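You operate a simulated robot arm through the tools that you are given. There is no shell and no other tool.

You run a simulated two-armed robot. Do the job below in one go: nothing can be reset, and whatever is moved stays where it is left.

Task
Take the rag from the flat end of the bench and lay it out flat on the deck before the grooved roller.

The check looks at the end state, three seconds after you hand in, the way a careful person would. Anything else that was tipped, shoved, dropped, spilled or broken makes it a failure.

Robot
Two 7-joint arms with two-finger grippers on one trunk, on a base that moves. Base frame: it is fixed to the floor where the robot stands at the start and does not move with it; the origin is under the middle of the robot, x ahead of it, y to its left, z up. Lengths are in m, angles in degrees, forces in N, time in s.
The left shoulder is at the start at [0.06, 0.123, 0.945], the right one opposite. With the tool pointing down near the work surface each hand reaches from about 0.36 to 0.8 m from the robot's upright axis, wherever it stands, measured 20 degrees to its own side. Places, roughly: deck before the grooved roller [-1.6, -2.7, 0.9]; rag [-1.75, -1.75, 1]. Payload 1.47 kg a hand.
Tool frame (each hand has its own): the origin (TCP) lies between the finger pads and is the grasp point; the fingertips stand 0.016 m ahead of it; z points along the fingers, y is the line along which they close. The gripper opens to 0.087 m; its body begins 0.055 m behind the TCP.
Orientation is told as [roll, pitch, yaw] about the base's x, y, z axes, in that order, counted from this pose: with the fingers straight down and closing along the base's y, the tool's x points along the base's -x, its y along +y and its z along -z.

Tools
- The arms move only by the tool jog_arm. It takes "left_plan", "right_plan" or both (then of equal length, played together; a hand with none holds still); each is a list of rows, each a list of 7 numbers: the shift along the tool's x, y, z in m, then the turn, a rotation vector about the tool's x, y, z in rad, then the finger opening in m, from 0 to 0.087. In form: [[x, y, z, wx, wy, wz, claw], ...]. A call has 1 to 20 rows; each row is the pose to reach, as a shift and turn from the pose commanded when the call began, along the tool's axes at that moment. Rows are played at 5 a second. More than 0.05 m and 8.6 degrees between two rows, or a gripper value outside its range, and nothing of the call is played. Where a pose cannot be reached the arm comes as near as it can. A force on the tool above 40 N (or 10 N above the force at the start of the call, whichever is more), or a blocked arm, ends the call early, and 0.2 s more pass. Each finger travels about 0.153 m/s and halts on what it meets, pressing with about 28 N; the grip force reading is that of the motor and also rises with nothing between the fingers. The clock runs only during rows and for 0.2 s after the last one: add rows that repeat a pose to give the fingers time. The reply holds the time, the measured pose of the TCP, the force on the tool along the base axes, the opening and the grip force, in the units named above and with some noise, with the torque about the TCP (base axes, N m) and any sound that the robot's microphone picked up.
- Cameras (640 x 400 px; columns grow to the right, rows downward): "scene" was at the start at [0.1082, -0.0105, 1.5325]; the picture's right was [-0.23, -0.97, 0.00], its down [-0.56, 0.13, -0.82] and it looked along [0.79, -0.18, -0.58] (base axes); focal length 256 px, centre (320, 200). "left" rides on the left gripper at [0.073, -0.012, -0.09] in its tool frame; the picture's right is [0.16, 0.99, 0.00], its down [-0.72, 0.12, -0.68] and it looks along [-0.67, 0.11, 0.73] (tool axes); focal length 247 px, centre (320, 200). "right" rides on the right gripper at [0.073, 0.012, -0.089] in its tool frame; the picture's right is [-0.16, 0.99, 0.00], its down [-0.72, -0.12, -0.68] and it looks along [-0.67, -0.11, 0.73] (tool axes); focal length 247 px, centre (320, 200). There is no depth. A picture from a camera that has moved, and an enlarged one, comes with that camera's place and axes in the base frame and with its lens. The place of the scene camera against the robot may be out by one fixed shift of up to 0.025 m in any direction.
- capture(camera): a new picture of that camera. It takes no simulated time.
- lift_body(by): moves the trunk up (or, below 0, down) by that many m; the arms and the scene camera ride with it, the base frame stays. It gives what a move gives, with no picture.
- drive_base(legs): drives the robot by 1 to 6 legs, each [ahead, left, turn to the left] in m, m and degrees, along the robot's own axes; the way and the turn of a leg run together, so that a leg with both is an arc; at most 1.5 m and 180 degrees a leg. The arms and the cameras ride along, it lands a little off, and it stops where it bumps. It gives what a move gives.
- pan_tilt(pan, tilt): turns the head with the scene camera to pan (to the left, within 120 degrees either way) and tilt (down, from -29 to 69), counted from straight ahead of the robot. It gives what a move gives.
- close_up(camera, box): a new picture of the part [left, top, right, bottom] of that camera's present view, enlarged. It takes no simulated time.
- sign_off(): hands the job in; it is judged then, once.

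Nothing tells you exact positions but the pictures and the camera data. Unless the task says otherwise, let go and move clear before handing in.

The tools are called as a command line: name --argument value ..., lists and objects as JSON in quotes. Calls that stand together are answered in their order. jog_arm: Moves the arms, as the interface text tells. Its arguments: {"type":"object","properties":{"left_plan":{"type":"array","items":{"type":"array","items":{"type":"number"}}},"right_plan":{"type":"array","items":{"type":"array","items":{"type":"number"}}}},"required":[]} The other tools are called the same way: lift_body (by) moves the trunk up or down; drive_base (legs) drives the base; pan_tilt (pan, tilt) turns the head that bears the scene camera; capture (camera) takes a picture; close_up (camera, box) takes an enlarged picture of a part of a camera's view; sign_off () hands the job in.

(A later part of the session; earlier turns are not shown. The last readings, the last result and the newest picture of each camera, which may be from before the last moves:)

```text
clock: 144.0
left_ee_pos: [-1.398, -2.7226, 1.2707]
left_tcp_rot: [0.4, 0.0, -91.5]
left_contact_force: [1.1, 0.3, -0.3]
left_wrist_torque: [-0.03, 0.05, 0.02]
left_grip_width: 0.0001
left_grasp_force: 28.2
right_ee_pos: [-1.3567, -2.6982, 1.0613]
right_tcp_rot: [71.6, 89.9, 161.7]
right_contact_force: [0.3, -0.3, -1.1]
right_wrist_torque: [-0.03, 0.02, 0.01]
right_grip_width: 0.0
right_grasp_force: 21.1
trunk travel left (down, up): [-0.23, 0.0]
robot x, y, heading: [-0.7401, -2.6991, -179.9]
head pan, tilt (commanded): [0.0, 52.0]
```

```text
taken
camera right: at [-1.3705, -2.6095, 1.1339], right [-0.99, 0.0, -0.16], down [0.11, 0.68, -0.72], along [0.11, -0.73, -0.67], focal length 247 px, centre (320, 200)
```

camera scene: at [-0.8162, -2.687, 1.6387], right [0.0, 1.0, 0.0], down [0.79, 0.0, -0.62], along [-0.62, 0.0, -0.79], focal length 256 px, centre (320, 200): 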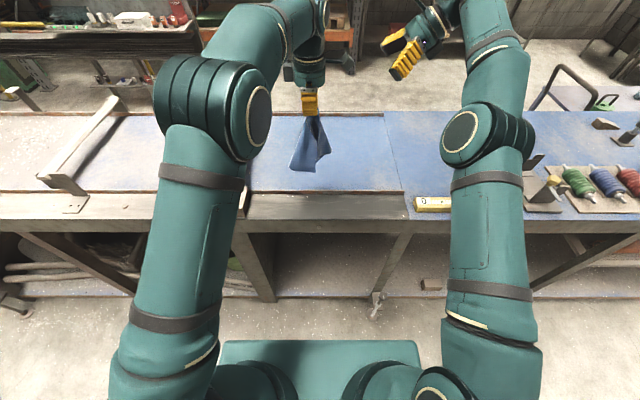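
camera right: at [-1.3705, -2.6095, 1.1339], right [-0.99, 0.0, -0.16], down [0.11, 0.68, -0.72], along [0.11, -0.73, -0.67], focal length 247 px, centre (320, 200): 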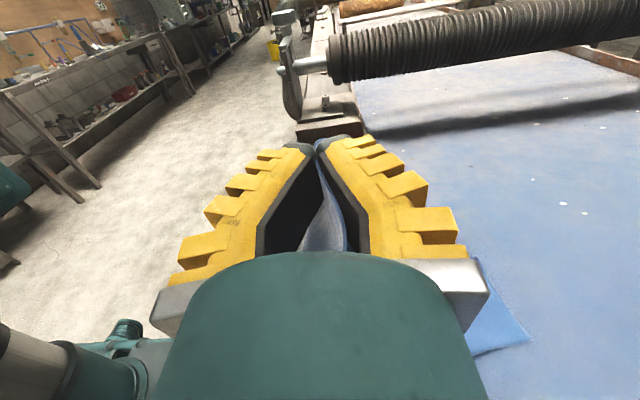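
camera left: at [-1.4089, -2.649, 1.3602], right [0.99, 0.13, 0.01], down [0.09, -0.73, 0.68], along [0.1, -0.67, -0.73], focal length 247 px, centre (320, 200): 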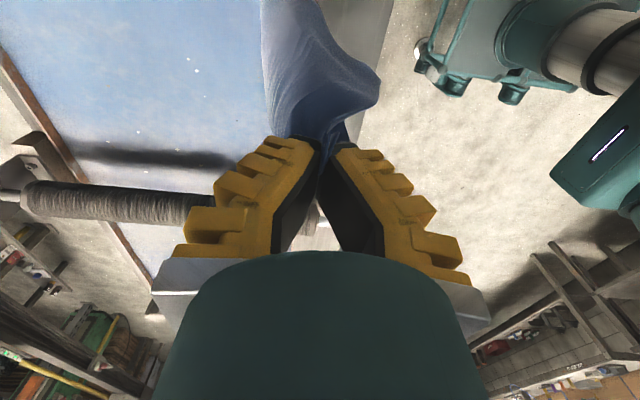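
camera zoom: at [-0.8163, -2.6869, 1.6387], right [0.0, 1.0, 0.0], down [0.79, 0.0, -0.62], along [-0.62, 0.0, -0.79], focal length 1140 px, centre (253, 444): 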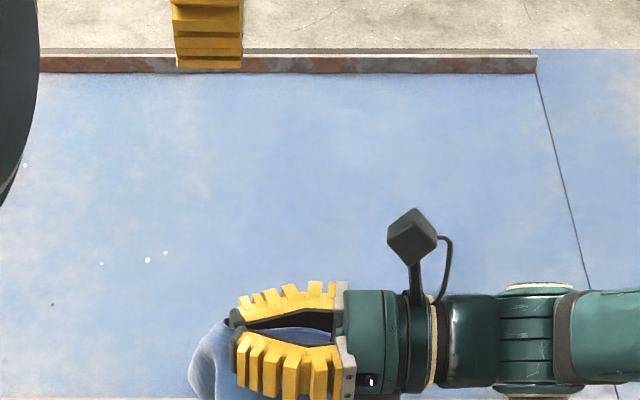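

The left gripper lost its corner just as the right took D, so the rag now hangs from the right hand alone at D. It is flat-pinched and secure. I'll move the left hand aside and lift the rag up and back over the deck.

jog_arm --left_plan '[[-0.035, 0.01, 0, 0, 0, 0, 0], [-0.07, 0.02, 0, 0, 0, 0, 0], [-0.105, 0.03, 0, 0, 0, 0, 0], [-0.14, 0.04, 0, 0, 0, 0, 0], [-0.14, 0.04, 0, 0, 0, 0, 0], [-0.14, 0.04, 0, 0, 0, 0, 0], [-0.14, 0.04, 0, 0, 0, 0, 0], [-0.14, 0.04, 0, 0, 0, 0, 0], [-0.14, 0.04, 0, 0, 0, 0, 0], [-0.14, 0.04, 0, 0, 0, 0, 0], [-0.14, 0.04, 0, 0, 0, 0, 0], [-0.14, 0.04, 0, 0, 0, 0, 0]]' --right_plan '[[0, 0, 0, 0, 0, 0, 0], [0.01, 0, 0, 0, 0, 0, 0], [0.035, 0.005, -0.01, 0, 0, 0, 0], [0.065, 0.015, -0.02, 0, 0, 0, 0], [0.095, 0.025, -0.03, 0, 0, 0, 0], [0.125, 0.035, -0.04, 0, 0, 0, 0], [0.155, 0.05, -0.05, 0, 0, 0, 0], [0.18, 0.065, -0.06, 0, 0, 0, 0], [0.2, 0.08, -0.07, 0, 0, 0, 0], [0.2, 0.08, -0.07, 0, 0, 0, 0], [0.2, 0.08, -0.07, 0, 0, 0, 0], [0.2, 0.08, -0.07, 0, 0, 0, 0]]'

capture --camera "scene"

capture --camera "right"

capture --camera "left"

```text
clock: 146.6
left_ee_pos: [-1.3621, -2.8634, 1.271]
left_tcp_rot: [0.5, 0.0, -91.4]
left_contact_force: [0.2, 0.0, 0.4]
left_wrist_torque: [0.0, 0.04, 0.0]
left_grip_width: 0.0001
left_grasp_force: 27.7
right_ee_pos: [-1.4387, -2.6283, 1.2611]
right_tcp_rot: [77.1, 89.8, 167.3]
right_contact_force: [-0.3, 0.5, 1.0]
right_wrist_torque: [0.07, -0.02, -0.01]
right_grip_width: 0.0
right_grasp_force: 29.1
trunk travel left (down, up): [-0.23, 0.0]
robot x, y, heading: [-0.7408, -2.7006, -179.4]
head pan, tilt (commanded): [0.0, 52.0]
```

```text
taken
camera scene: at [-0.8162, -2.6868, 1.6387], right [0.0, 1.0, 0.0], down [0.79, 0.0, -0.62], along [-0.62, 0.0, -0.79], focal length 256 px, centre (320, 200)
```

scene: 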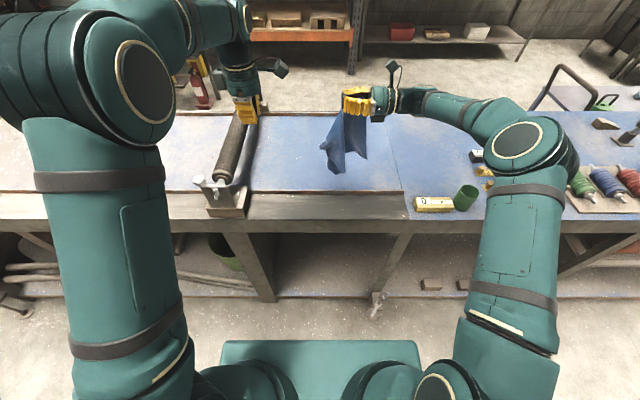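

```text
taken
camera right: at [-1.4517, -2.5388, 1.3334], right [-0.99, 0.0, -0.16], down [0.11, 0.68, -0.72], along [0.11, -0.73, -0.67], focal length 247 px, centre (320, 200)
```

right: 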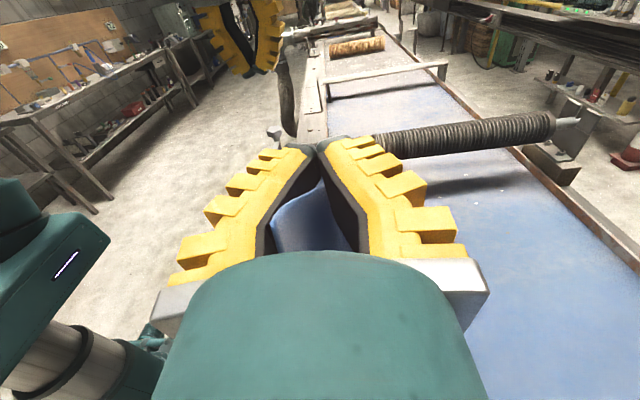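

```text
taken
camera left: at [-1.3722, -2.7893, 1.3604], right [0.99, 0.13, 0.01], down [0.09, -0.73, 0.68], along [0.09, -0.67, -0.73], focal length 247 px, centre (320, 200)
```

left: 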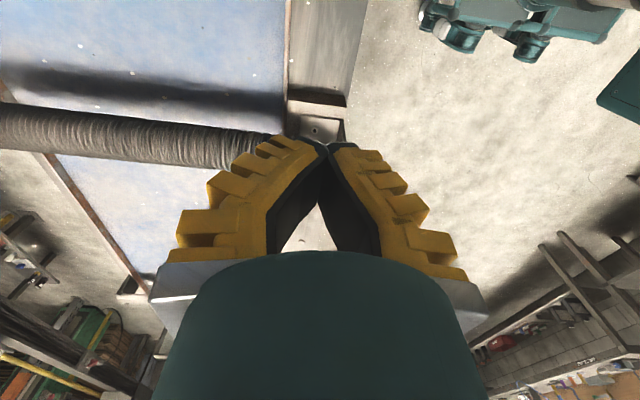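

The rag hangs from the right hand over the deck. I'll zoom in to see which corners are exposed for the left hand.

close_up --camera "scene" --box '[300, 80, 400, 180]'

close_up --camera "right" --box '[240, 120, 400, 260]'

```text
4.00 times, centred on (350, 130) of scene
camera zoom: at [-0.8162, -2.6868, 1.6387], right [0.0, 1.0, 0.0], down [0.79, 0.0, -0.62], along [-0.62, 0.0, -0.79], focal length 1026 px, centre (200, 480)
```

zoom: 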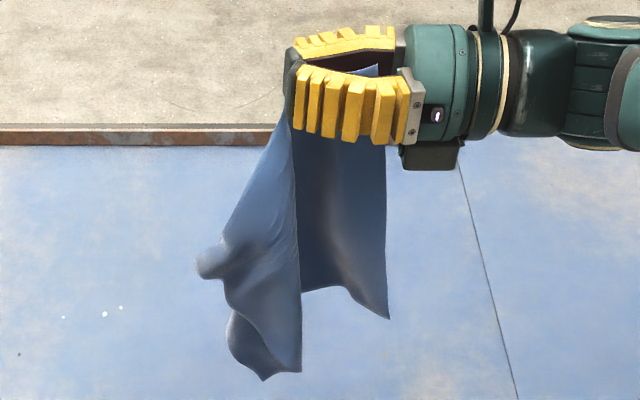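

```text
2.86 times, centred on (320, 190) of right
camera zoom: at [-1.4517, -2.5388, 1.3334], right [-0.99, 0.0, -0.16], down [0.11, 0.68, -0.72], along [0.11, -0.73, -0.67], focal length 706 px, centre (320, 229)
```

zoom: 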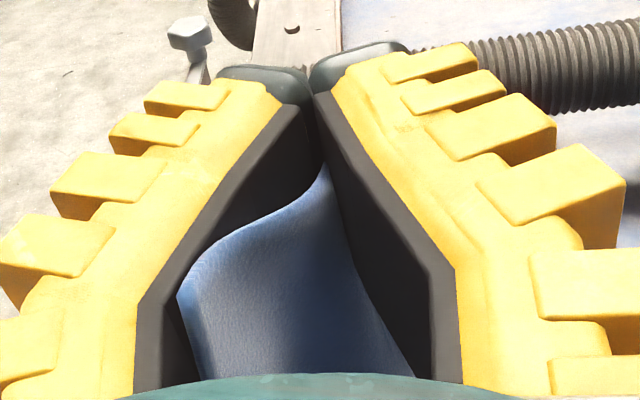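

The rag hangs nicely spread from D: C is on the right, A (with its curled pinch mark) is on the left, and B is at the bottom. Now the left hand can take A from the left side, on the same edge as D. I'll turn the left fingers to point level to the right.

jog_arm --left_plan '[[0.0055, -0.0044, 0.0101, 0, 0.143, 0, 0], [0.011, -0.0087, 0.0202, 0, 0.286, 0, 0], [0.0165, -0.0131, 0.0303, 0, 0.428, 0, 0], [0.022, -0.0175, 0.0404, 0, 0.571, 0, 0], [0.0275, -0.0218, 0.0505, 0, 0.714, 0, 0], [0.033, -0.0262, 0.0605, 0, 0.857, 0, 0], [0.0385, -0.0305, 0.0706, 0, 1.0, 0, 0], [0.044, -0.0349, 0.0807, 0, 1.142, 0, 0.02], [0.0495, -0.0393, 0.0908, 0, 1.285, 0, 0.04], [0.055, -0.0436, 0.1009, 0, 1.428, 0, 0.05], [0.06, -0.048, 0.111, 0, 1.571, 0, 0.05], [0.06, -0.048, 0.111, 0, 1.571, 0, 0.05]]'

capture --camera "scene"

capture --camera "left"

close_up --camera "scene" --box '[270, 80, 390, 190]'

```text
clock: 149.2
left_ee_pos: [-1.4078, -2.8007, 1.1601]
left_tcp_rot: [105.5, 89.7, 14.1]
left_contact_force: [1.1, -0.7, 0.1]
left_wrist_torque: [0.01, -0.02, 0.03]
left_grip_width: 0.0556
left_grasp_force: 3.0
right_ee_pos: [-1.4376, -2.6279, 1.2623]
right_tcp_rot: [86.6, 90.0, 176.8]
right_contact_force: [0.0, 0.6, -0.3]
right_wrist_torque: [-0.04, 0.0, -0.04]
right_grip_width: 0.0
right_grasp_force: 25.5
trunk travel left (down, up): [-0.23, 0.0]
robot x, y, heading: [-0.7429, -2.6949, -179.6]
head pan, tilt (commanded): [0.0, 52.0]
```

```text
taken
camera scene: at [-0.8156, -2.6867, 1.6388], right [0.0, 1.0, 0.0], down [0.79, 0.0, -0.62], along [-0.62, 0.0, -0.79], focal length 256 px, centre (320, 200)
```

scene: 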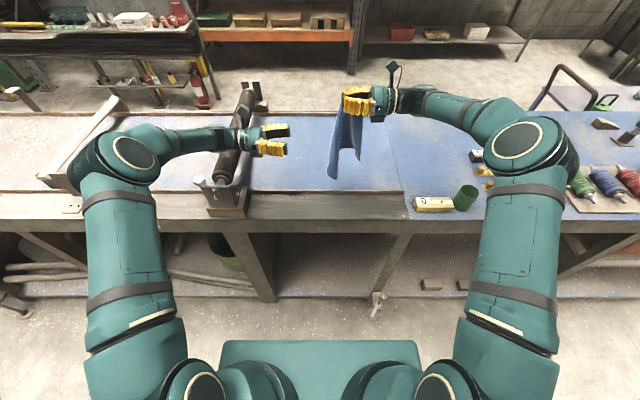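

```text
taken
camera left: at [-1.4216, -2.8906, 1.2331], right [0.99, -0.03, 0.16], down [0.1, -0.68, -0.72], along [0.13, 0.73, -0.67], focal length 247 px, centre (320, 200)
```

left: 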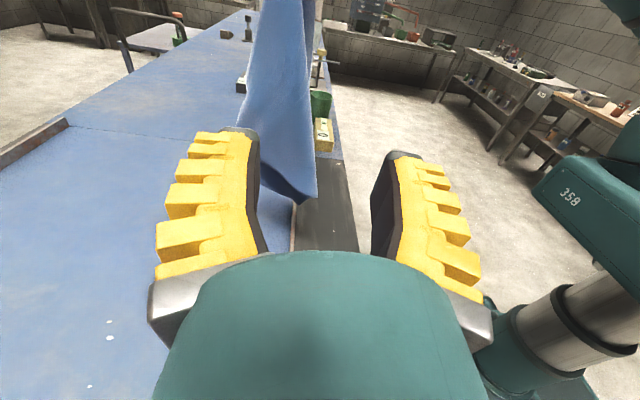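

```text
3.64 times, centred on (330, 135) of scene
camera zoom: at [-0.8156, -2.6867, 1.6388], right [0.0, 1.0, 0.0], down [0.79, 0.0, -0.62], along [-0.62, 0.0, -0.79], focal length 932 px, centre (284, 436)
```

zoom: 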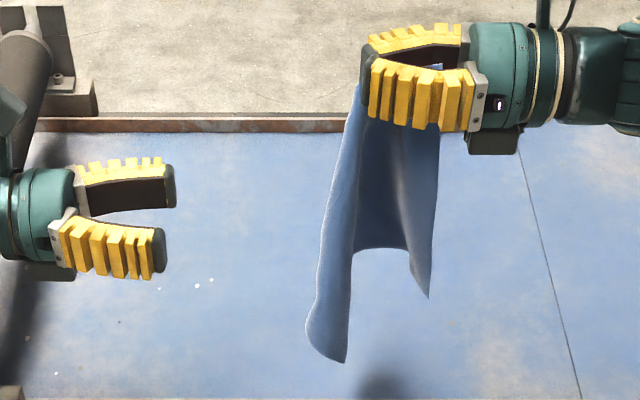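

Both hands now face each other across the hanging rag. I'll zoom in from both views to identify the left-side corner.

close_up --camera "scene" --box '[315, 80, 375, 185]'

close_up --camera "left" --box '[210, 0, 370, 210]'

capture --camera "right"

```text
3.81 times, centred on (345, 132) of scene
camera zoom: at [-0.8156, -2.6867, 1.6388], right [0.0, 1.0, 0.0], down [0.79, 0.0, -0.62], along [-0.62, 0.0, -0.79], focal length 977 px, centre (225, 457)
```

zoom: 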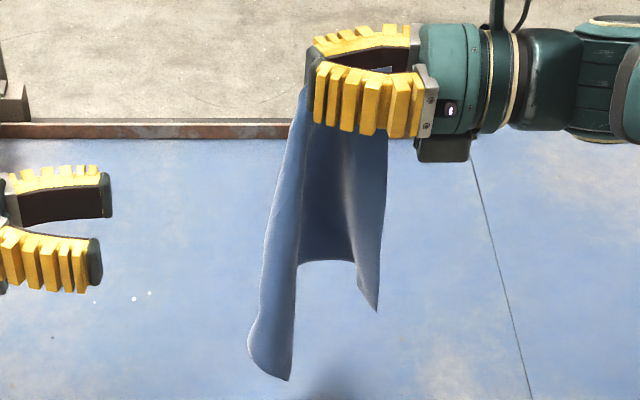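

```text
1.90 times, centred on (290, 105) of left
camera zoom: at [-1.4216, -2.8906, 1.2331], right [0.99, -0.03, 0.16], down [0.1, -0.68, -0.72], along [0.13, 0.73, -0.67], focal length 470 px, centre (377, 381)
```

zoom: 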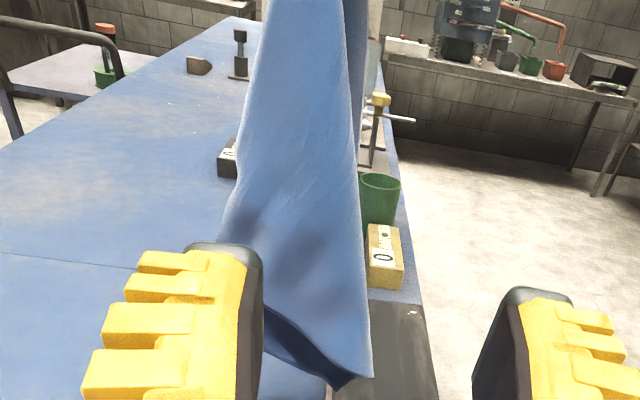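

```text
taken
camera right: at [-1.4511, -2.5388, 1.3338], right [-0.99, 0.0, -0.16], down [0.11, 0.68, -0.72], along [0.11, -0.73, -0.67], focal length 247 px, centre (320, 200)
```

right: 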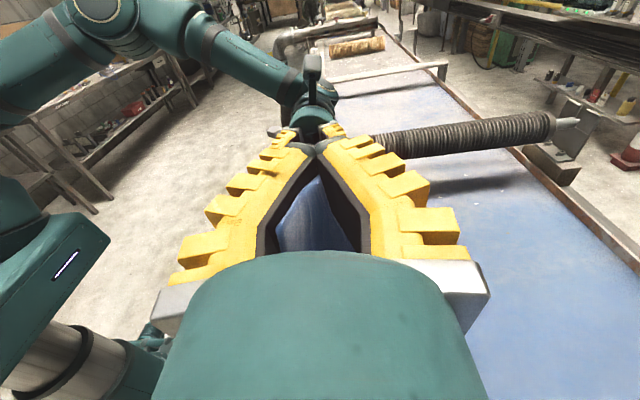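

From the left view the free edge D–A faces me, and A is at the bottom near (-1.382, -2.644, 1.012), with the sheet there running fore-and-aft. If I yaw the right hand 90° so it points forward, that edge swings to the left, where the left hand can take it.

jog_arm --right_plan '[[0, 0, 0, -0.14, 0, 0, 0], [0, 0, 0, -0.28, 0, 0, 0], [0, 0, 0, -0.42, 0, 0, 0], [0, 0, 0, -0.56, 0, 0, 0], [0, 0, 0, -0.7, 0, 0, 0], [0, 0, 0, -0.84, 0, 0, 0], [0, 0, 0, -0.98, 0, 0, 0], [0, 0, 0, -1.12, 0, 0, 0], [0, 0, 0, -1.26, 0, 0, 0], [0, 0, 0, -1.26, 0, 0, 0], [0, 0, 0, -1.26, 0, 0, 0]]'

capture --camera "scene"

close_up --camera "scene" --box '[280, 80, 380, 180]'

close_up --camera "left" --box '[200, 0, 400, 220]'

```text
clock: 151.6
left_ee_pos: [-1.4071, -2.8025, 1.1598]
left_tcp_rot: [88.1, 89.6, -3.5]
left_contact_force: [-0.3, -0.6, 0.1]
left_wrist_torque: [-0.03, 0.02, -0.01]
left_grip_width: 0.0553
left_grasp_force: 3.7
right_ee_pos: [-1.4383, -2.6289, 1.261]
right_tcp_rot: [128.7, 90.0, 150.7]
right_contact_force: [-0.7, 0.0, 0.2]
right_wrist_torque: [0.05, -0.01, -0.02]
right_grip_width: 0.0
right_grasp_force: 23.4
right hand out of reach, approached as far as the arm can: row 9, 10, 11
trunk travel left (down, up): [-0.23, 0.0]
robot x, y, heading: [-0.7461, -2.696, -179.9]
head pan, tilt (commanded): [0.0, 52.0]
```

```text
taken
camera scene: at [-0.8162, -2.6872, 1.6387], right [0.0, 1.0, 0.0], down [0.79, 0.0, -0.62], along [-0.62, 0.0, -0.79], focal length 256 px, centre (320, 200)
```

scene: 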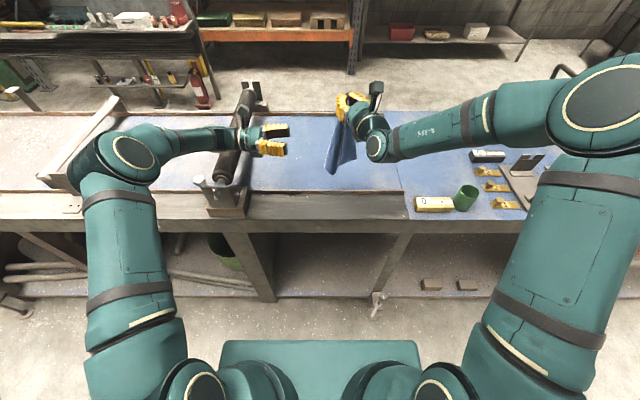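

```text
4.00 times, centred on (330, 130) of scene
camera zoom: at [-0.8162, -2.6872, 1.6387], right [0.0, 1.0, 0.0], down [0.79, 0.0, -0.62], along [-0.62, 0.0, -0.79], focal length 1026 px, centre (280, 480)
```

zoom: 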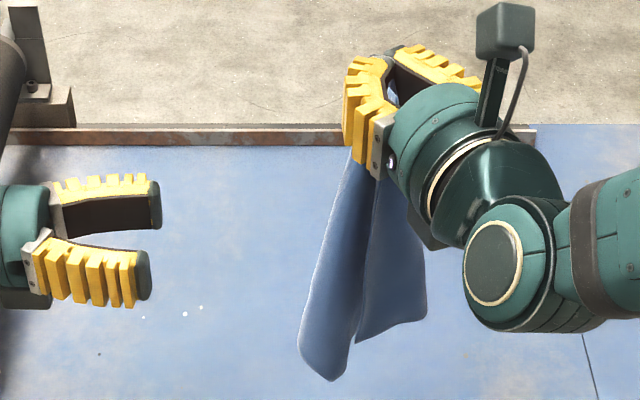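

```text
1.82 times, centred on (300, 110) of left
camera zoom: at [-1.4219, -2.8908, 1.2327], right [0.99, -0.03, 0.16], down [0.1, -0.68, -0.72], along [0.13, 0.73, -0.67], focal length 449 px, centre (356, 364)
```

zoom: 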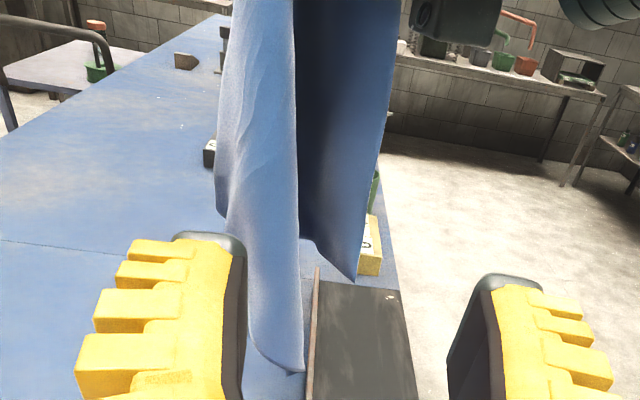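

The right wrist reached its limit at about 64°, and the edge still faces me more than it faces left. So I'll turn the right hand back and bring the left hand in from my side, fingers pointing forward and down and closing sideways across that edge. First the left hand goes back to vertical.

jog_arm --left_plan '[[0.005, 0.006, -0.005, 0, -0.143, 0, 0.05], [0.01, 0.012, -0.01, 0, -0.286, 0, 0.05], [0.015, 0.018, -0.015, 0, -0.428, 0, 0.05], [0.02, 0.024, -0.02, 0, -0.571, 0, 0.05], [0.025, 0.03, -0.02, 0, -0.714, 0, 0.05], [0.03, 0.036, -0.02, 0, -0.857, 0, 0.05], [0.035, 0.042, -0.02, 0, -1.0, 0, 0.05], [0.04, 0.048, -0.02, 0, -1.142, 0, 0.05], [0.045, 0.054, -0.02, 0, -1.285, 0, 0.05], [0.05, 0.06, -0.02, 0, -1.428, 0, 0.05], [0.05, 0.06, -0.02, 0, -1.571, 0, 0.05]]' --right_plan '[[0, 0, 0, 0.14, 0, 0, 0], [0, 0, 0, 0.28, 0, 0, 0], [0, 0, 0, 0.42, 0, 0, 0], [0, 0, 0, 0.56, 0, 0, 0], [0, 0, 0, 0.7, 0, 0, 0], [0, 0, 0, 0.84, 0, 0, 0], [0, 0, 0, 0.98, 0, 0, 0], [0, 0, 0, 1.12, 0, 0, 0], [0, 0, 0, 1.12, 0, 0, 0], [0, 0, 0, 1.12, 0, 0, 0], [0, 0, 0, 1.12, 0, 0, 0]]'

capture --camera "scene"

```text
clock: 154.0
left_ee_pos: [-1.3481, -2.823, 1.2104]
left_tcp_rot: [0.3, -0.2, -91.5]
left_contact_force: [-0.2, 0.4, 0.0]
left_wrist_torque: [-0.02, 0.01, 0.04]
left_grip_width: 0.0549
left_grasp_force: 4.3
right_ee_pos: [-1.4382, -2.6273, 1.2601]
right_tcp_rot: [99.7, 89.9, -174.1]
right_contact_force: [0.0, 0.3, 0.4]
right_wrist_torque: [-0.03, -0.01, 0.01]
right_grip_width: 0.0001
right_grasp_force: 26.6
trunk travel left (down, up): [-0.23, 0.0]
robot x, y, heading: [-0.7414, -2.6997, -179.6]
head pan, tilt (commanded): [0.0, 52.0]
```

```text
taken
camera scene: at [-0.8162, -2.6858, 1.6387], right [0.0, 1.0, 0.0], down [0.79, 0.0, -0.62], along [-0.62, 0.0, -0.79], focal length 256 px, centre (320, 200)
```

scene: 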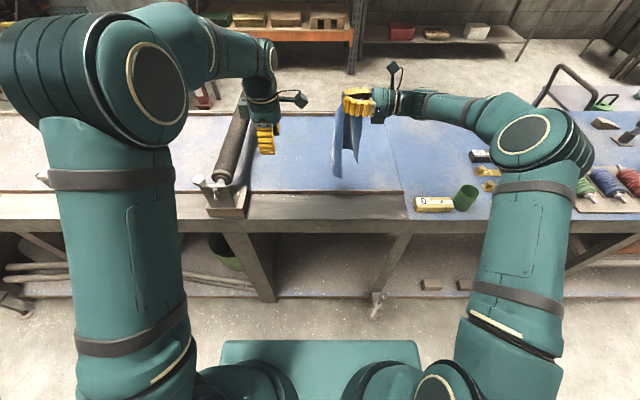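

The left hand is vertical again. Now I'll swing it to face forward with a 45° downward pitch, stopping short of the rag, and re-measure corner A.

jog_arm --left_plan '[[0.01, 0.004, 0.005, 0.0502, -0.0517, 0.1211, 0.05], [0.02, 0.008, 0.01, 0.1003, -0.1034, 0.2423, 0.05], [0.03, 0.012, 0.015, 0.1505, -0.1552, 0.3634, 0.05], [0.04, 0.016, 0.02, 0.2007, -0.2069, 0.4845, 0.05], [0.05, 0.02, 0.025, 0.2508, -0.2586, 0.6056, 0.05], [0.06, 0.024, 0.03, 0.301, -0.3103, 0.7268, 0.05], [0.07, 0.028, 0.035, 0.3512, -0.362, 0.8479, 0.05], [0.08, 0.032, 0.04, 0.4013, -0.4137, 0.969, 0.05], [0.09, 0.036, 0.045, 0.4515, -0.4655, 1.0901, 0.05], [0.1, 0.04, 0.05, 0.5017, -0.5172, 1.2113, 0.05], [0.11, 0.044, 0.055, 0.5518, -0.5689, 1.3324, 0.05], [0.12, 0.048, 0.06, 0.602, -0.6206, 1.4535, 0.05]]'

capture --camera "scene"

capture --camera "left"

close_up --camera "scene" --box '[290, 80, 390, 180]'

```text
clock: 156.6
left_ee_pos: [-1.2948, -2.7042, 1.1516]
left_tcp_rot: [0.1, -44.7, -179.9]
left_contact_force: [0.0, 0.3, 0.4]
left_wrist_torque: [-0.03, -0.02, 0.02]
left_grip_width: 0.0553
left_grasp_force: 3.3
right_ee_pos: [-1.4392, -2.6277, 1.2605]
right_tcp_rot: [93.6, 89.9, 179.8]
right_contact_force: [-0.6, -1.0, 1.0]
right_wrist_torque: [0.07, 0.01, 0.08]
right_grip_width: 0.0
right_grasp_force: 26.7
trunk travel left (down, up): [-0.23, 0.0]
robot x, y, heading: [-0.7432, -2.7016, -179.6]
head pan, tilt (commanded): [0.0, 52.0]
```

```text
taken
camera scene: at [-0.8157, -2.6865, 1.6387], right [0.0, 1.0, 0.0], down [0.79, 0.0, -0.62], along [-0.62, 0.0, -0.79], focal length 256 px, centre (320, 200)
```

scene: 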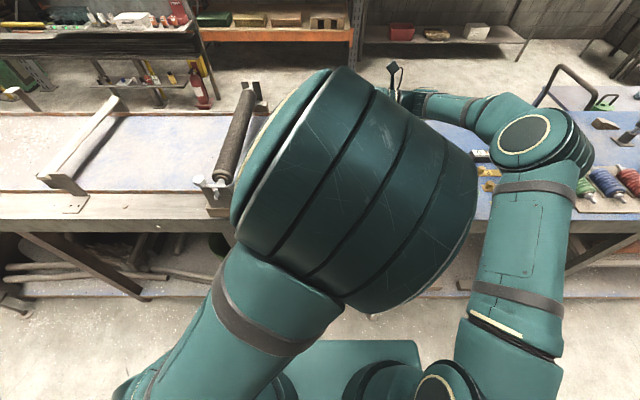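

```text
taken
camera left: at [-1.1807, -2.6922, 1.1635], right [0.12, -0.99, -0.11], down [-0.04, -0.11, 0.99], along [-0.99, -0.11, -0.05], focal length 247 px, centre (320, 200)
```

left: 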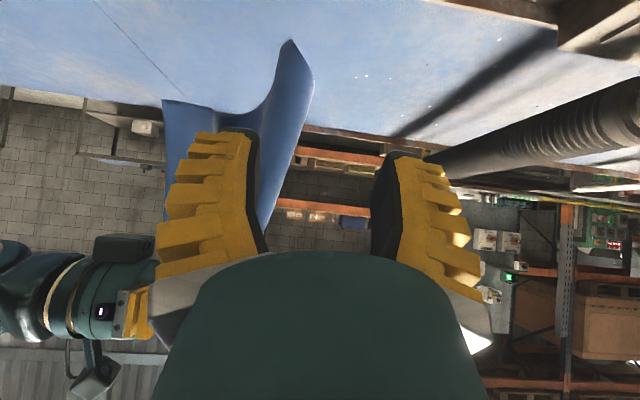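

```text
4.00 times, centred on (340, 130) of scene
camera zoom: at [-0.8157, -2.6865, 1.6387], right [0.0, 1.0, 0.0], down [0.79, 0.0, -0.62], along [-0.62, 0.0, -0.79], focal length 1026 px, centre (240, 480)
```

zoom: 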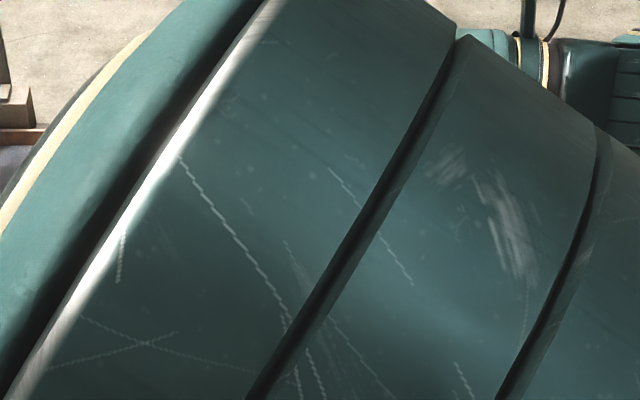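

The left elbow now blocks the head camera, but the left wrist camera shows the rag edge-on, with tip A near (-1.39, -2.674, 1.02). I'll line up sideways and advance part way.

jog_arm --left_plan '[[0, -0.015, 0, 0, 0, 0, 0.07], [0, -0.03, 0.0, 0, 0, 0, 0.075], [0, -0.03, 0.025, 0, 0, 0, 0.075], [0, -0.03, 0.05, 0, 0, 0, 0.075], [0, -0.03, 0.06, 0, 0, 0, 0.075], [0, -0.03, 0.06, 0, 0, 0, 0.075]]'

capture --camera "left"

capture --camera "right"

```text
clock: 158.0
left_ee_pos: [-1.3394, -2.6739, 1.1072]
left_tcp_rot: [0.0, -44.6, -179.7]
left_contact_force: [0.2, 0.5, 0.1]
left_wrist_torque: [0.01, -0.01, 0.02]
left_grip_width: 0.0776
left_grasp_force: 1.0
right_ee_pos: [-1.4384, -2.6281, 1.2604]
right_tcp_rot: [81.5, 89.8, 167.6]
right_contact_force: [0.4, -0.3, -0.2]
right_wrist_torque: [-0.02, 0.0, -0.03]
right_grip_width: 0.0001
right_grasp_force: 28.8
trunk travel left (down, up): [-0.23, 0.0]
robot x, y, heading: [-0.7451, -2.6964, -179.6]
head pan, tilt (commanded): [0.0, 52.0]
```

```text
taken
camera left: at [-1.2252, -2.6614, 1.1207], right [0.12, -0.99, -0.11], down [-0.04, -0.11, 0.99], along [-0.99, -0.11, -0.05], focal length 247 px, centre (320, 200)
```

left: 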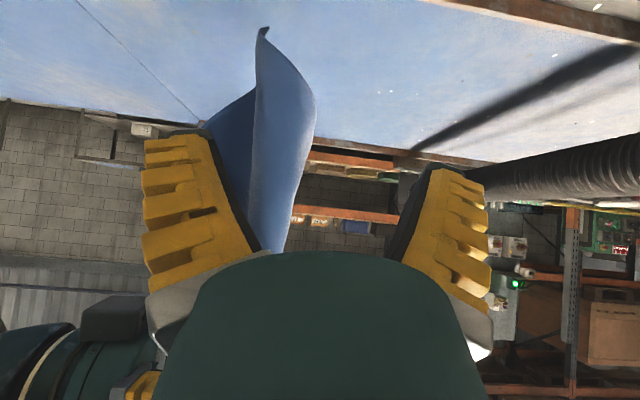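

```text
taken
camera right: at [-1.4454, -2.538, 1.3334], right [-0.99, 0.07, -0.16], down [0.16, 0.67, -0.72], along [0.06, -0.74, -0.67], focal length 247 px, centre (320, 200)
```

right: 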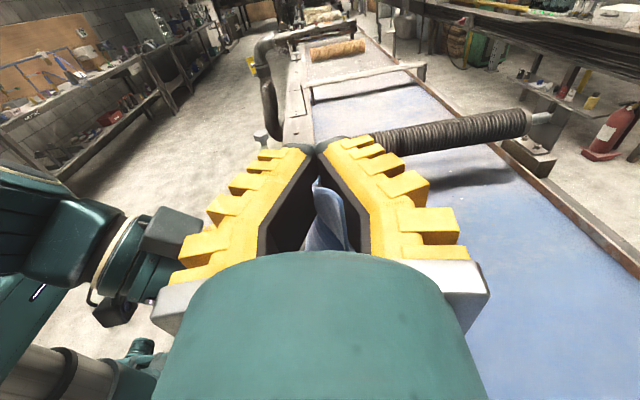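

The near edge D–A is at about y=-2.63, close to the finger on the right-hand side. I'll shift the left hand 2.8 cm in that direction and advance a little more before checking again.

jog_arm --left_plan '[[0, -0.014, 0, 0, 0, 0, 0.075], [0, -0.028, 0.0, 0, 0, 0, 0.075], [0.002, -0.028, 0.02, 0, 0, 0, 0.075], [0.003, -0.028, 0.04, 0, 0, 0, 0.075], [0.003, -0.028, 0.05, 0, 0, 0, 0.075], [0.003, -0.028, 0.05, 0, 0, 0, 0.075]]'

capture --camera "left"

```text
clock: 159.4
left_ee_pos: [-1.3716, -2.6483, 1.0694]
left_tcp_rot: [0.2, -44.7, -179.8]
left_contact_force: [0.2, 0.5, 0.7]
left_wrist_torque: [0.02, 0.03, 0.0]
left_grip_width: 0.0777
left_grasp_force: 2.0
right_ee_pos: [-1.438, -2.6289, 1.261]
right_tcp_rot: [88.5, 89.9, 174.6]
right_contact_force: [-2.2, 7.0, 0.8]
right_wrist_torque: [0.11, -0.01, 0.14]
right_grip_width: 0.0001
right_grasp_force: 26.6
trunk travel left (down, up): [-0.23, 0.0]
robot x, y, heading: [-0.7447, -2.6938, -179.6]
head pan, tilt (commanded): [0.0, 52.0]
```

```text
taken
camera left: at [-1.2576, -2.6354, 1.0828], right [0.12, -0.99, -0.11], down [-0.04, -0.12, 0.99], along [-0.99, -0.11, -0.05], focal length 247 px, centre (320, 200)
```

left: 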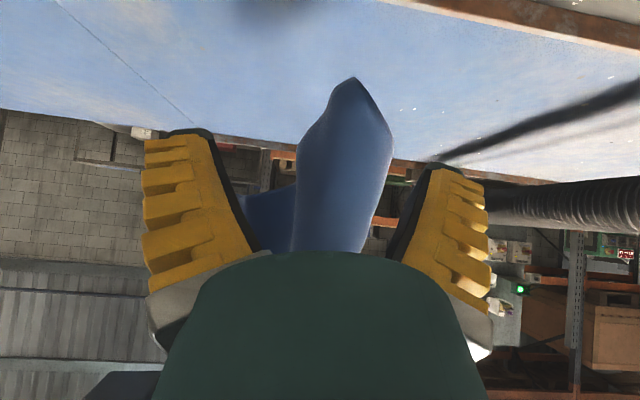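

A 7 N side force appeared on the right hand, so something may be touching it. I'll look before going further.

capture --camera "right"

capture --camera "scene"

```text
taken
camera right: at [-1.4451, -2.5389, 1.3337], right [-0.99, 0.07, -0.16], down [0.16, 0.67, -0.72], along [0.06, -0.74, -0.67], focal length 247 px, centre (320, 200)
```

right: 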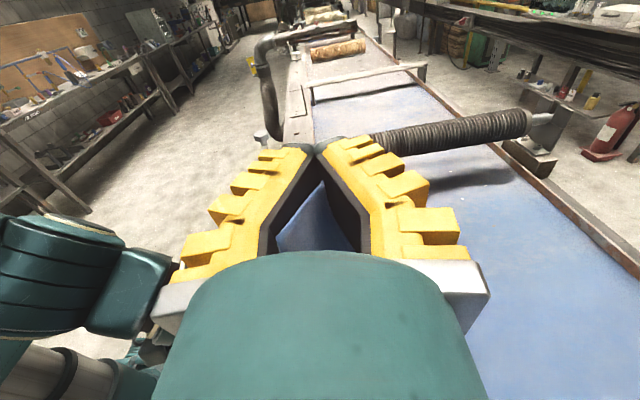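

```text
taken
camera scene: at [-0.8158, -2.6872, 1.6387], right [0.0, 1.0, 0.0], down [0.79, 0.0, -0.62], along [-0.62, 0.0, -0.79], focal length 256 px, centre (320, 200)
```

scene: 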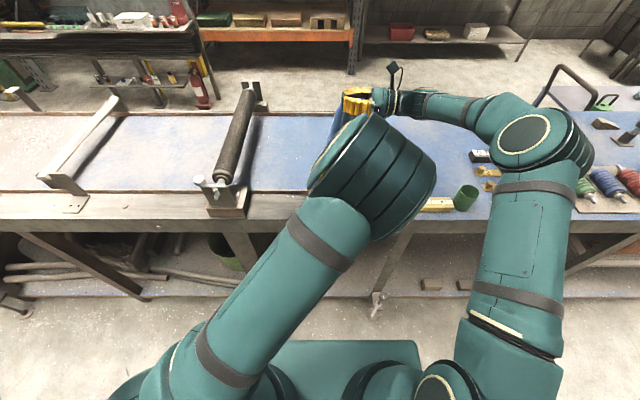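

The left wrist is brushing the right gripper's finger base. I'll flatten the left hand's pitch so its body drops away from the right hand, which keeps the fingertips where they are.

jog_arm --left_plan '[[0.0, 0.0, -0.01, 0, -0.12, 0, 0.075], [0.0, 0.0, -0.01, 0, -0.24, 0, 0.075], [0.0, 0.0, -0.01, 0, -0.36, 0, 0.075], [0.0, 0.0, -0.01, 0, -0.5, 0, 0.075], [0.0, 0.0, -0.01, 0, -0.5, 0, 0.075]]'

capture --camera "left"

capture --camera "right"

```text
clock: 160.6
left_ee_pos: [-1.3655, -2.6489, 1.0779]
left_tcp_rot: [0.2, -73.3, -179.8]
left_contact_force: [-0.5, 0.0, -0.5]
left_wrist_torque: [0.0, 0.02, -0.01]
left_grip_width: 0.0776
left_grasp_force: 1.9
right_ee_pos: [-1.4387, -2.6287, 1.262]
right_tcp_rot: [78.3, 89.9, 164.6]
right_contact_force: [-1.1, 1.5, 0.7]
right_wrist_torque: [-0.03, 0.03, 0.01]
right_grip_width: 0.0001
right_grasp_force: 27.1
trunk travel left (down, up): [-0.23, 0.0]
robot x, y, heading: [-0.7409, -2.6981, -179.6]
head pan, tilt (commanded): [0.0, 52.0]
```

```text
taken
camera left: at [-1.2585, -2.6356, 1.0332], right [0.05, -0.99, -0.15], down [0.45, -0.11, 0.89], along [-0.89, -0.11, 0.43], focal length 247 px, centre (320, 200)
```

left: 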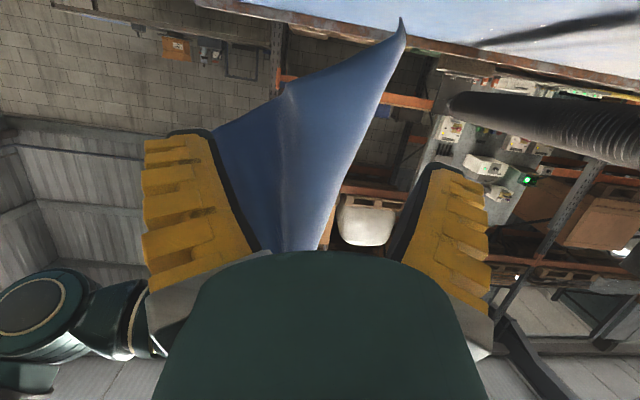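

```text
taken
camera right: at [-1.4453, -2.539, 1.3336], right [-0.99, 0.07, -0.16], down [0.16, 0.67, -0.72], along [0.06, -0.74, -0.67], focal length 247 px, centre (320, 200)
```

right: 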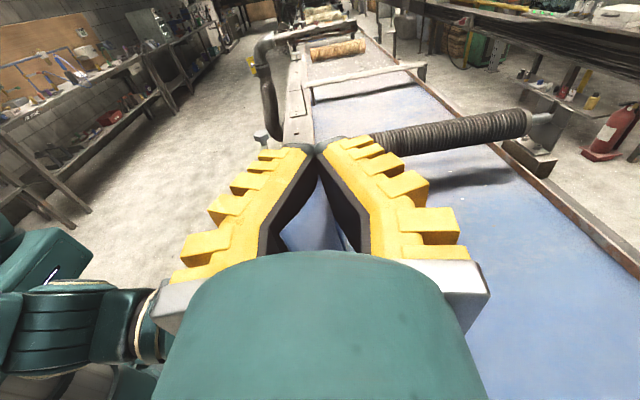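

Free of contact now. The view shows the rag has twisted: edge D–A is on its left side, so the left hand must come from the left after all. To stay clear of the roller at that height, I'll first draw the left hand back, then shift the robot 15 cm right.

jog_arm --left_plan '[[0.0, 0.0, -0.03, 0, 0, 0, 0.075], [0.0, 0.0, -0.06, 0, 0, 0, 0.075], [-0.02, 0.03, -0.09, 0, 0, 0, 0.075], [-0.04, 0.07, -0.1, 0, 0, 0, 0.075], [-0.06, 0.1, -0.1, 0, 0, 0, 0.06]]'

drive_base --legs '[[0, -0.15, 0]]'

capture --camera "left"

capture --camera "scene"

```text
clock: 161.8
left_ee_pos: [-1.2861, -2.7499, 1.1643]
left_tcp_rot: [-0.1, -73.3, -179.7]
left_contact_force: [0.2, -0.4, -0.3]
left_wrist_torque: [-0.02, 0.0, 0.02]
left_grip_width: 0.0644
left_grasp_force: 3.7
right_ee_pos: [-1.4387, -2.6292, 1.2606]
right_tcp_rot: [49.8, 89.9, 136.0]
right_contact_force: [0.8, -0.2, 0.5]
right_wrist_torque: [-0.04, 0.01, -0.01]
right_grip_width: 0.0
right_grasp_force: 28.8
trunk travel left (down, up): [-0.23, 0.0]
robot x, y, heading: [-0.7439, -2.6969, -179.6]
head pan, tilt (commanded): [0.0, 52.0]
```

```text
clock: 163.7
left_ee_pos: [-1.2874, -2.5998, 1.1653]
left_tcp_rot: [0.2, -73.3, -179.7]
left_contact_force: [-0.4, 0.0, -1.0]
left_wrist_torque: [-0.01, -0.02, 0.0]
left_grip_width: 0.0646
left_grasp_force: 3.2
right_ee_pos: [-1.4402, -2.4809, 1.2598]
right_tcp_rot: [72.4, 89.9, 158.6]
right_contact_force: [0.3, 0.4, -0.2]
right_wrist_torque: [-0.02, 0.01, 0.03]
right_grip_width: 0.0001
right_grasp_force: 27.2
trunk travel left (down, up): [-0.23, 0.0]
robot x, y, heading: [-0.7441, -2.5446, -179.6]
head pan, tilt (commanded): [0.0, 52.0]
```

```text
taken
camera left: at [-1.1808, -2.5874, 1.1214], right [0.05, -0.99, -0.15], down [0.44, -0.11, 0.89], along [-0.89, -0.11, 0.43], focal length 247 px, centre (320, 200)
```

left: 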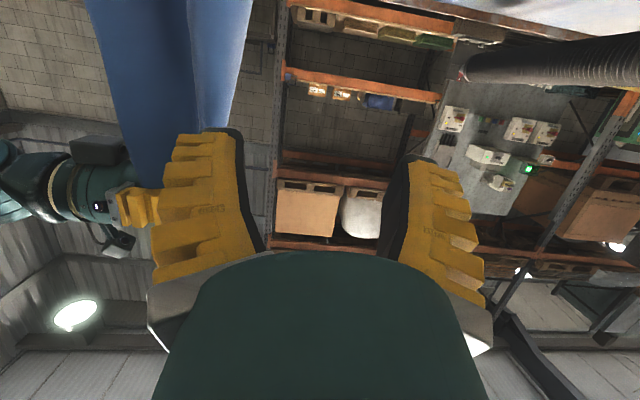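

```text
taken
camera scene: at [-0.8171, -2.5373, 1.6387], right [-0.01, 1.0, 0.0], down [0.79, 0.01, -0.62], along [-0.62, -0.01, -0.79], focal length 256 px, centre (320, 200)
```

scene: 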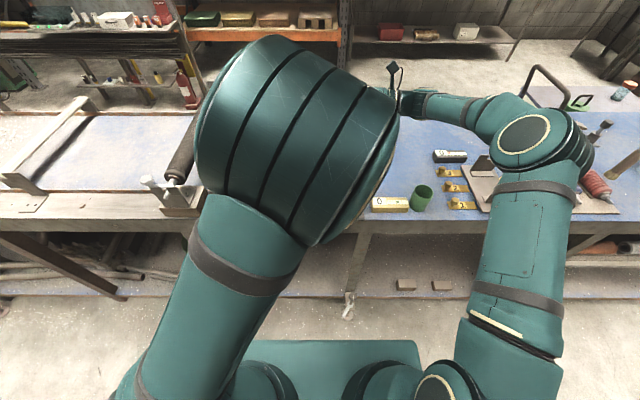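

The left elbow still hides the view. I'll swing the left hand back through vertical and then to pointing level to the right, as before, staying left of the rag.

jog_arm --left_plan '[[-0.0036, 0.0086, 0.0019, -0.0695, 0.0716, -0.0934, 0.05], [-0.0071, 0.0171, 0.0038, -0.139, 0.1433, -0.1869, 0.05], [-0.0107, 0.0257, 0.0057, -0.2085, 0.2149, -0.2803, 0.05], [-0.0143, 0.0343, 0.0076, -0.278, 0.2866, -0.3737, 0.05], [-0.0178, 0.0429, 0.0095, -0.3475, 0.3582, -0.4671, 0.05], [-0.0214, 0.0514, 0.0114, -0.417, 0.4299, -0.5606, 0.05], [-0.025, 0.06, 0.0133, -0.4865, 0.5015, -0.654, 0.05], [-0.0285, 0.0686, 0.0153, -0.556, 0.5731, -0.7474, 0.05], [-0.0321, 0.0771, 0.0172, -0.6255, 0.6448, -0.8409, 0.05], [-0.0356, 0.0857, 0.0191, -0.695, 0.7164, -0.9343, 0.05], [-0.0392, 0.0943, 0.021, -0.7645, 0.7881, -1.0277, 0.05], [-0.0428, 0.1029, 0.0229, -0.834, 0.8597, -1.1211, 0.05], [-0.0463, 0.1114, 0.0248, -0.9035, 0.9314, -1.2146, 0.05], [-0.0499, 0.12, 0.0267, -0.973, 1.003, -1.308, 0.05]]'

jog_arm --left_plan '[[0.0055, -0.0064, 0.0091, 0, 0.143, 0, 0.05], [0.0109, -0.0127, 0.0182, 0, 0.286, 0, 0.05], [0.0164, -0.0191, 0.0273, 0, 0.428, 0, 0.05], [0.0218, -0.0255, 0.0364, 0, 0.571, 0, 0.05], [0.0273, -0.0318, 0.0455, 0, 0.714, 0, 0.05], [0.0327, -0.0382, 0.0545, 0, 0.857, 0, 0.05], [0.0382, -0.0445, 0.0636, 0, 1.0, 0, 0.05], [0.0436, -0.0509, 0.0727, 0, 1.142, 0, 0.05], [0.0491, -0.0573, 0.0818, 0, 1.285, 0, 0.05], [0.0545, -0.0636, 0.0909, 0, 1.428, 0, 0.05], [0.06, -0.07, 0.1, 0, 1.571, 0, 0.05]]'

capture --camera "scene"

capture --camera "left"

```text
clock: 166.7
left_ee_pos: [-1.3273, -2.7214, 1.2045]
left_tcp_rot: [0.1, 0.1, -91.2]
left_contact_force: [0.1, -0.4, 0.9]
left_wrist_torque: [0.02, -0.01, -0.02]
left_grip_width: 0.0553
left_grasp_force: 4.3
right_ee_pos: [-1.4404, -2.4829, 1.2604]
right_tcp_rot: [37.9, 89.9, 124.2]
right_contact_force: [-0.8, -0.5, 0.6]
right_wrist_torque: [0.04, 0.01, -0.04]
right_grip_width: 0.0004
right_grasp_force: 29.5
trunk travel left (down, up): [-0.23, 0.0]
robot x, y, heading: [-0.7422, -2.544, -179.3]
head pan, tilt (commanded): [0.0, 52.0]
```

```text
clock: 169.1
left_ee_pos: [-1.3978, -2.659, 1.1049]
left_tcp_rot: [168.8, 89.8, 77.7]
left_contact_force: [-0.1, 0.0, 0.0]
left_wrist_torque: [0.01, 0.03, 0.01]
left_grip_width: 0.0554
left_grasp_force: 4.4
right_ee_pos: [-1.4416, -2.4817, 1.2603]
right_tcp_rot: [44.8, 89.9, 131.1]
right_contact_force: [0.5, -0.2, -0.2]
right_wrist_torque: [0.02, -0.03, -0.02]
right_grip_width: 0.0002
right_grasp_force: 26.0
trunk travel left (down, up): [-0.23, 0.0]
robot x, y, heading: [-0.7462, -2.5468, -179.2]
head pan, tilt (commanded): [0.0, 52.0]
```

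```text
taken
camera scene: at [-0.8181, -2.538, 1.6386], right [-0.01, 1.0, 0.0], down [0.79, 0.01, -0.62], along [-0.61, 0.0, -0.79], focal length 256 px, centre (320, 200)
```

scene: 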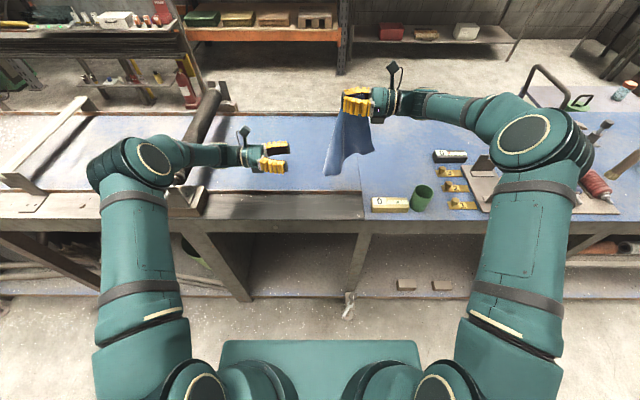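

```text
taken
camera left: at [-1.4103, -2.7482, 1.1777], right [0.99, -0.02, 0.16], down [0.1, -0.68, -0.73], along [0.12, 0.73, -0.67], focal length 247 px, centre (320, 200)
```

left: 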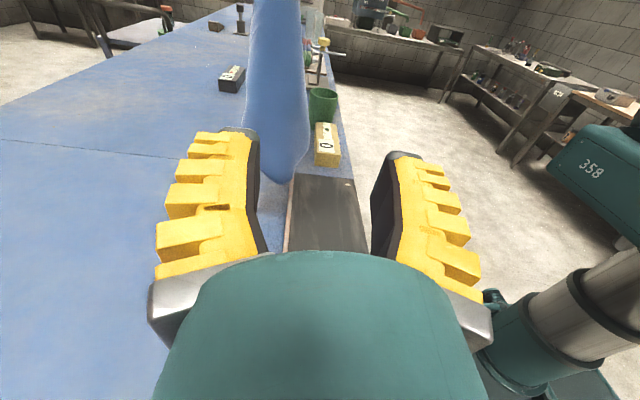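

Now the rag hangs broad toward me, with A at the lower left and C at the lower right. I'll zoom in to fix A.

close_up --camera "scene" --box '[290, 85, 390, 185]'

close_up --camera "left" --box '[200, 0, 380, 210]'

```text
4.00 times, centred on (340, 135) of scene
camera zoom: at [-0.8181, -2.538, 1.6386], right [-0.01, 1.0, 0.0], down [0.79, 0.01, -0.62], along [-0.61, 0.0, -0.79], focal length 1026 px, centre (240, 460)
```

zoom: 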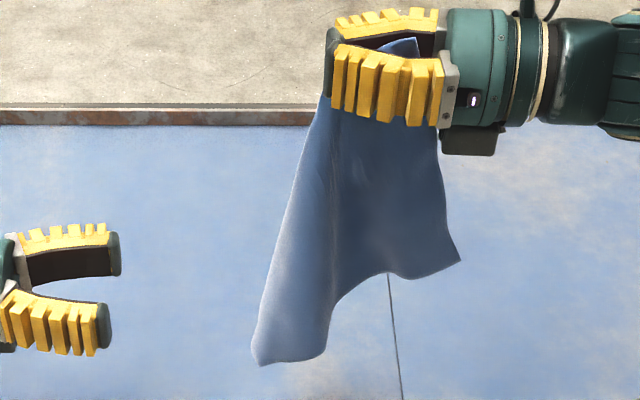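

```text
1.90 times, centred on (290, 105) of left
camera zoom: at [-1.4103, -2.7482, 1.1777], right [0.99, -0.02, 0.16], down [0.1, -0.68, -0.73], along [0.12, 0.73, -0.67], focal length 470 px, centre (377, 381)
```

zoom: 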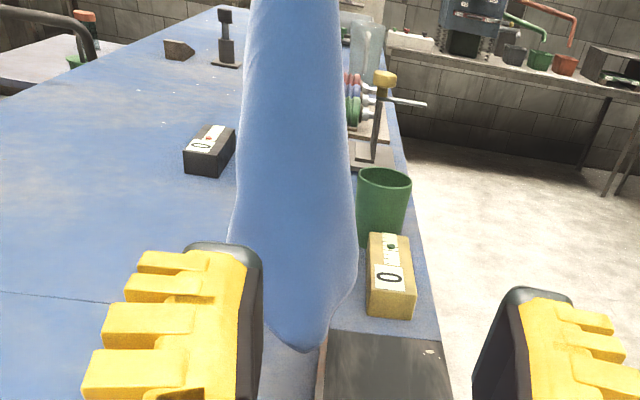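

The sheet hangs as a U, with edge D–A facing me and C on the right. Turning the right hand about 60° again should bring D–A round to the left, where the left hand is already waiting. I'll do that and look.

jog_arm --right_plan '[[0, 0, 0, -0.14, 0, 0, 0], [0, 0, 0, -0.28, 0, 0, 0], [0, 0, 0, -0.42, 0, 0, 0], [0, 0, 0, -0.56, 0, 0, 0], [0, 0, 0, -0.7, 0, 0, 0], [0, 0, 0, -0.84, 0, 0, 0], [0, 0, 0, -0.98, 0, 0, 0], [0, 0, 0, -1.1, 0, 0, 0], [0, 0, 0, -1.1, 0, 0, 0], [0, 0, 0, -1.1, 0, 0, 0], [0, 0, 0, -1.1, 0, 0, 0]]'

close_up --camera "scene" --box '[280, 85, 380, 185]'

close_up --camera "left" --box '[200, 0, 380, 210]'

```text
clock: 171.5
left_ee_pos: [-1.3958, -2.658, 1.1044]
left_tcp_rot: [34.9, 90.0, -56.4]
left_contact_force: [-0.4, 0.7, 0.5]
left_wrist_torque: [0.02, 0.03, -0.01]
left_grip_width: 0.0554
left_grasp_force: 3.6
right_ee_pos: [-1.4405, -2.4816, 1.2603]
right_tcp_rot: [117.4, 89.9, 140.7]
right_contact_force: [-2.4, 1.2, -0.1]
right_wrist_torque: [0.05, 0.04, 0.02]
right_grip_width: 0.0002
right_grasp_force: 30.6
trunk travel left (down, up): [-0.23, 0.0]
robot x, y, heading: [-0.7466, -2.5471, -179.7]
head pan, tilt (commanded): [0.0, 52.0]
```

```text
4.00 times, centred on (330, 135) of scene
camera zoom: at [-0.817, -2.5376, 1.6387], right [-0.01, 1.0, 0.0], down [0.79, 0.01, -0.62], along [-0.62, 0.0, -0.79], focal length 1026 px, centre (280, 460)
```

zoom: 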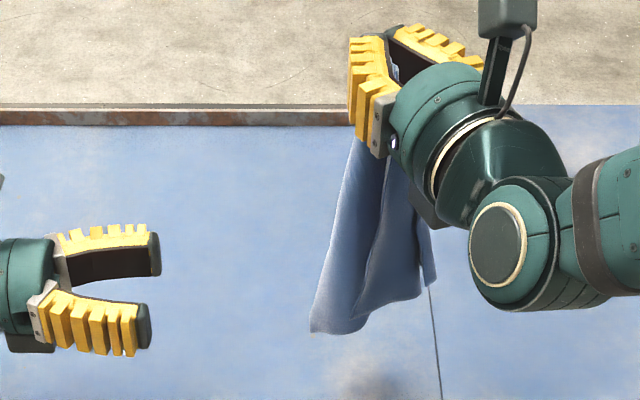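

```text
1.90 times, centred on (290, 105) of left
camera zoom: at [-1.4094, -2.7477, 1.1782], right [0.99, -0.02, 0.16], down [0.1, -0.68, -0.72], along [0.12, 0.73, -0.67], focal length 470 px, centre (377, 381)
```

zoom: 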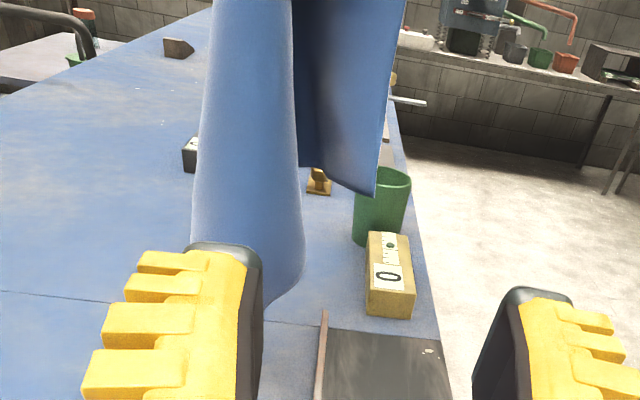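

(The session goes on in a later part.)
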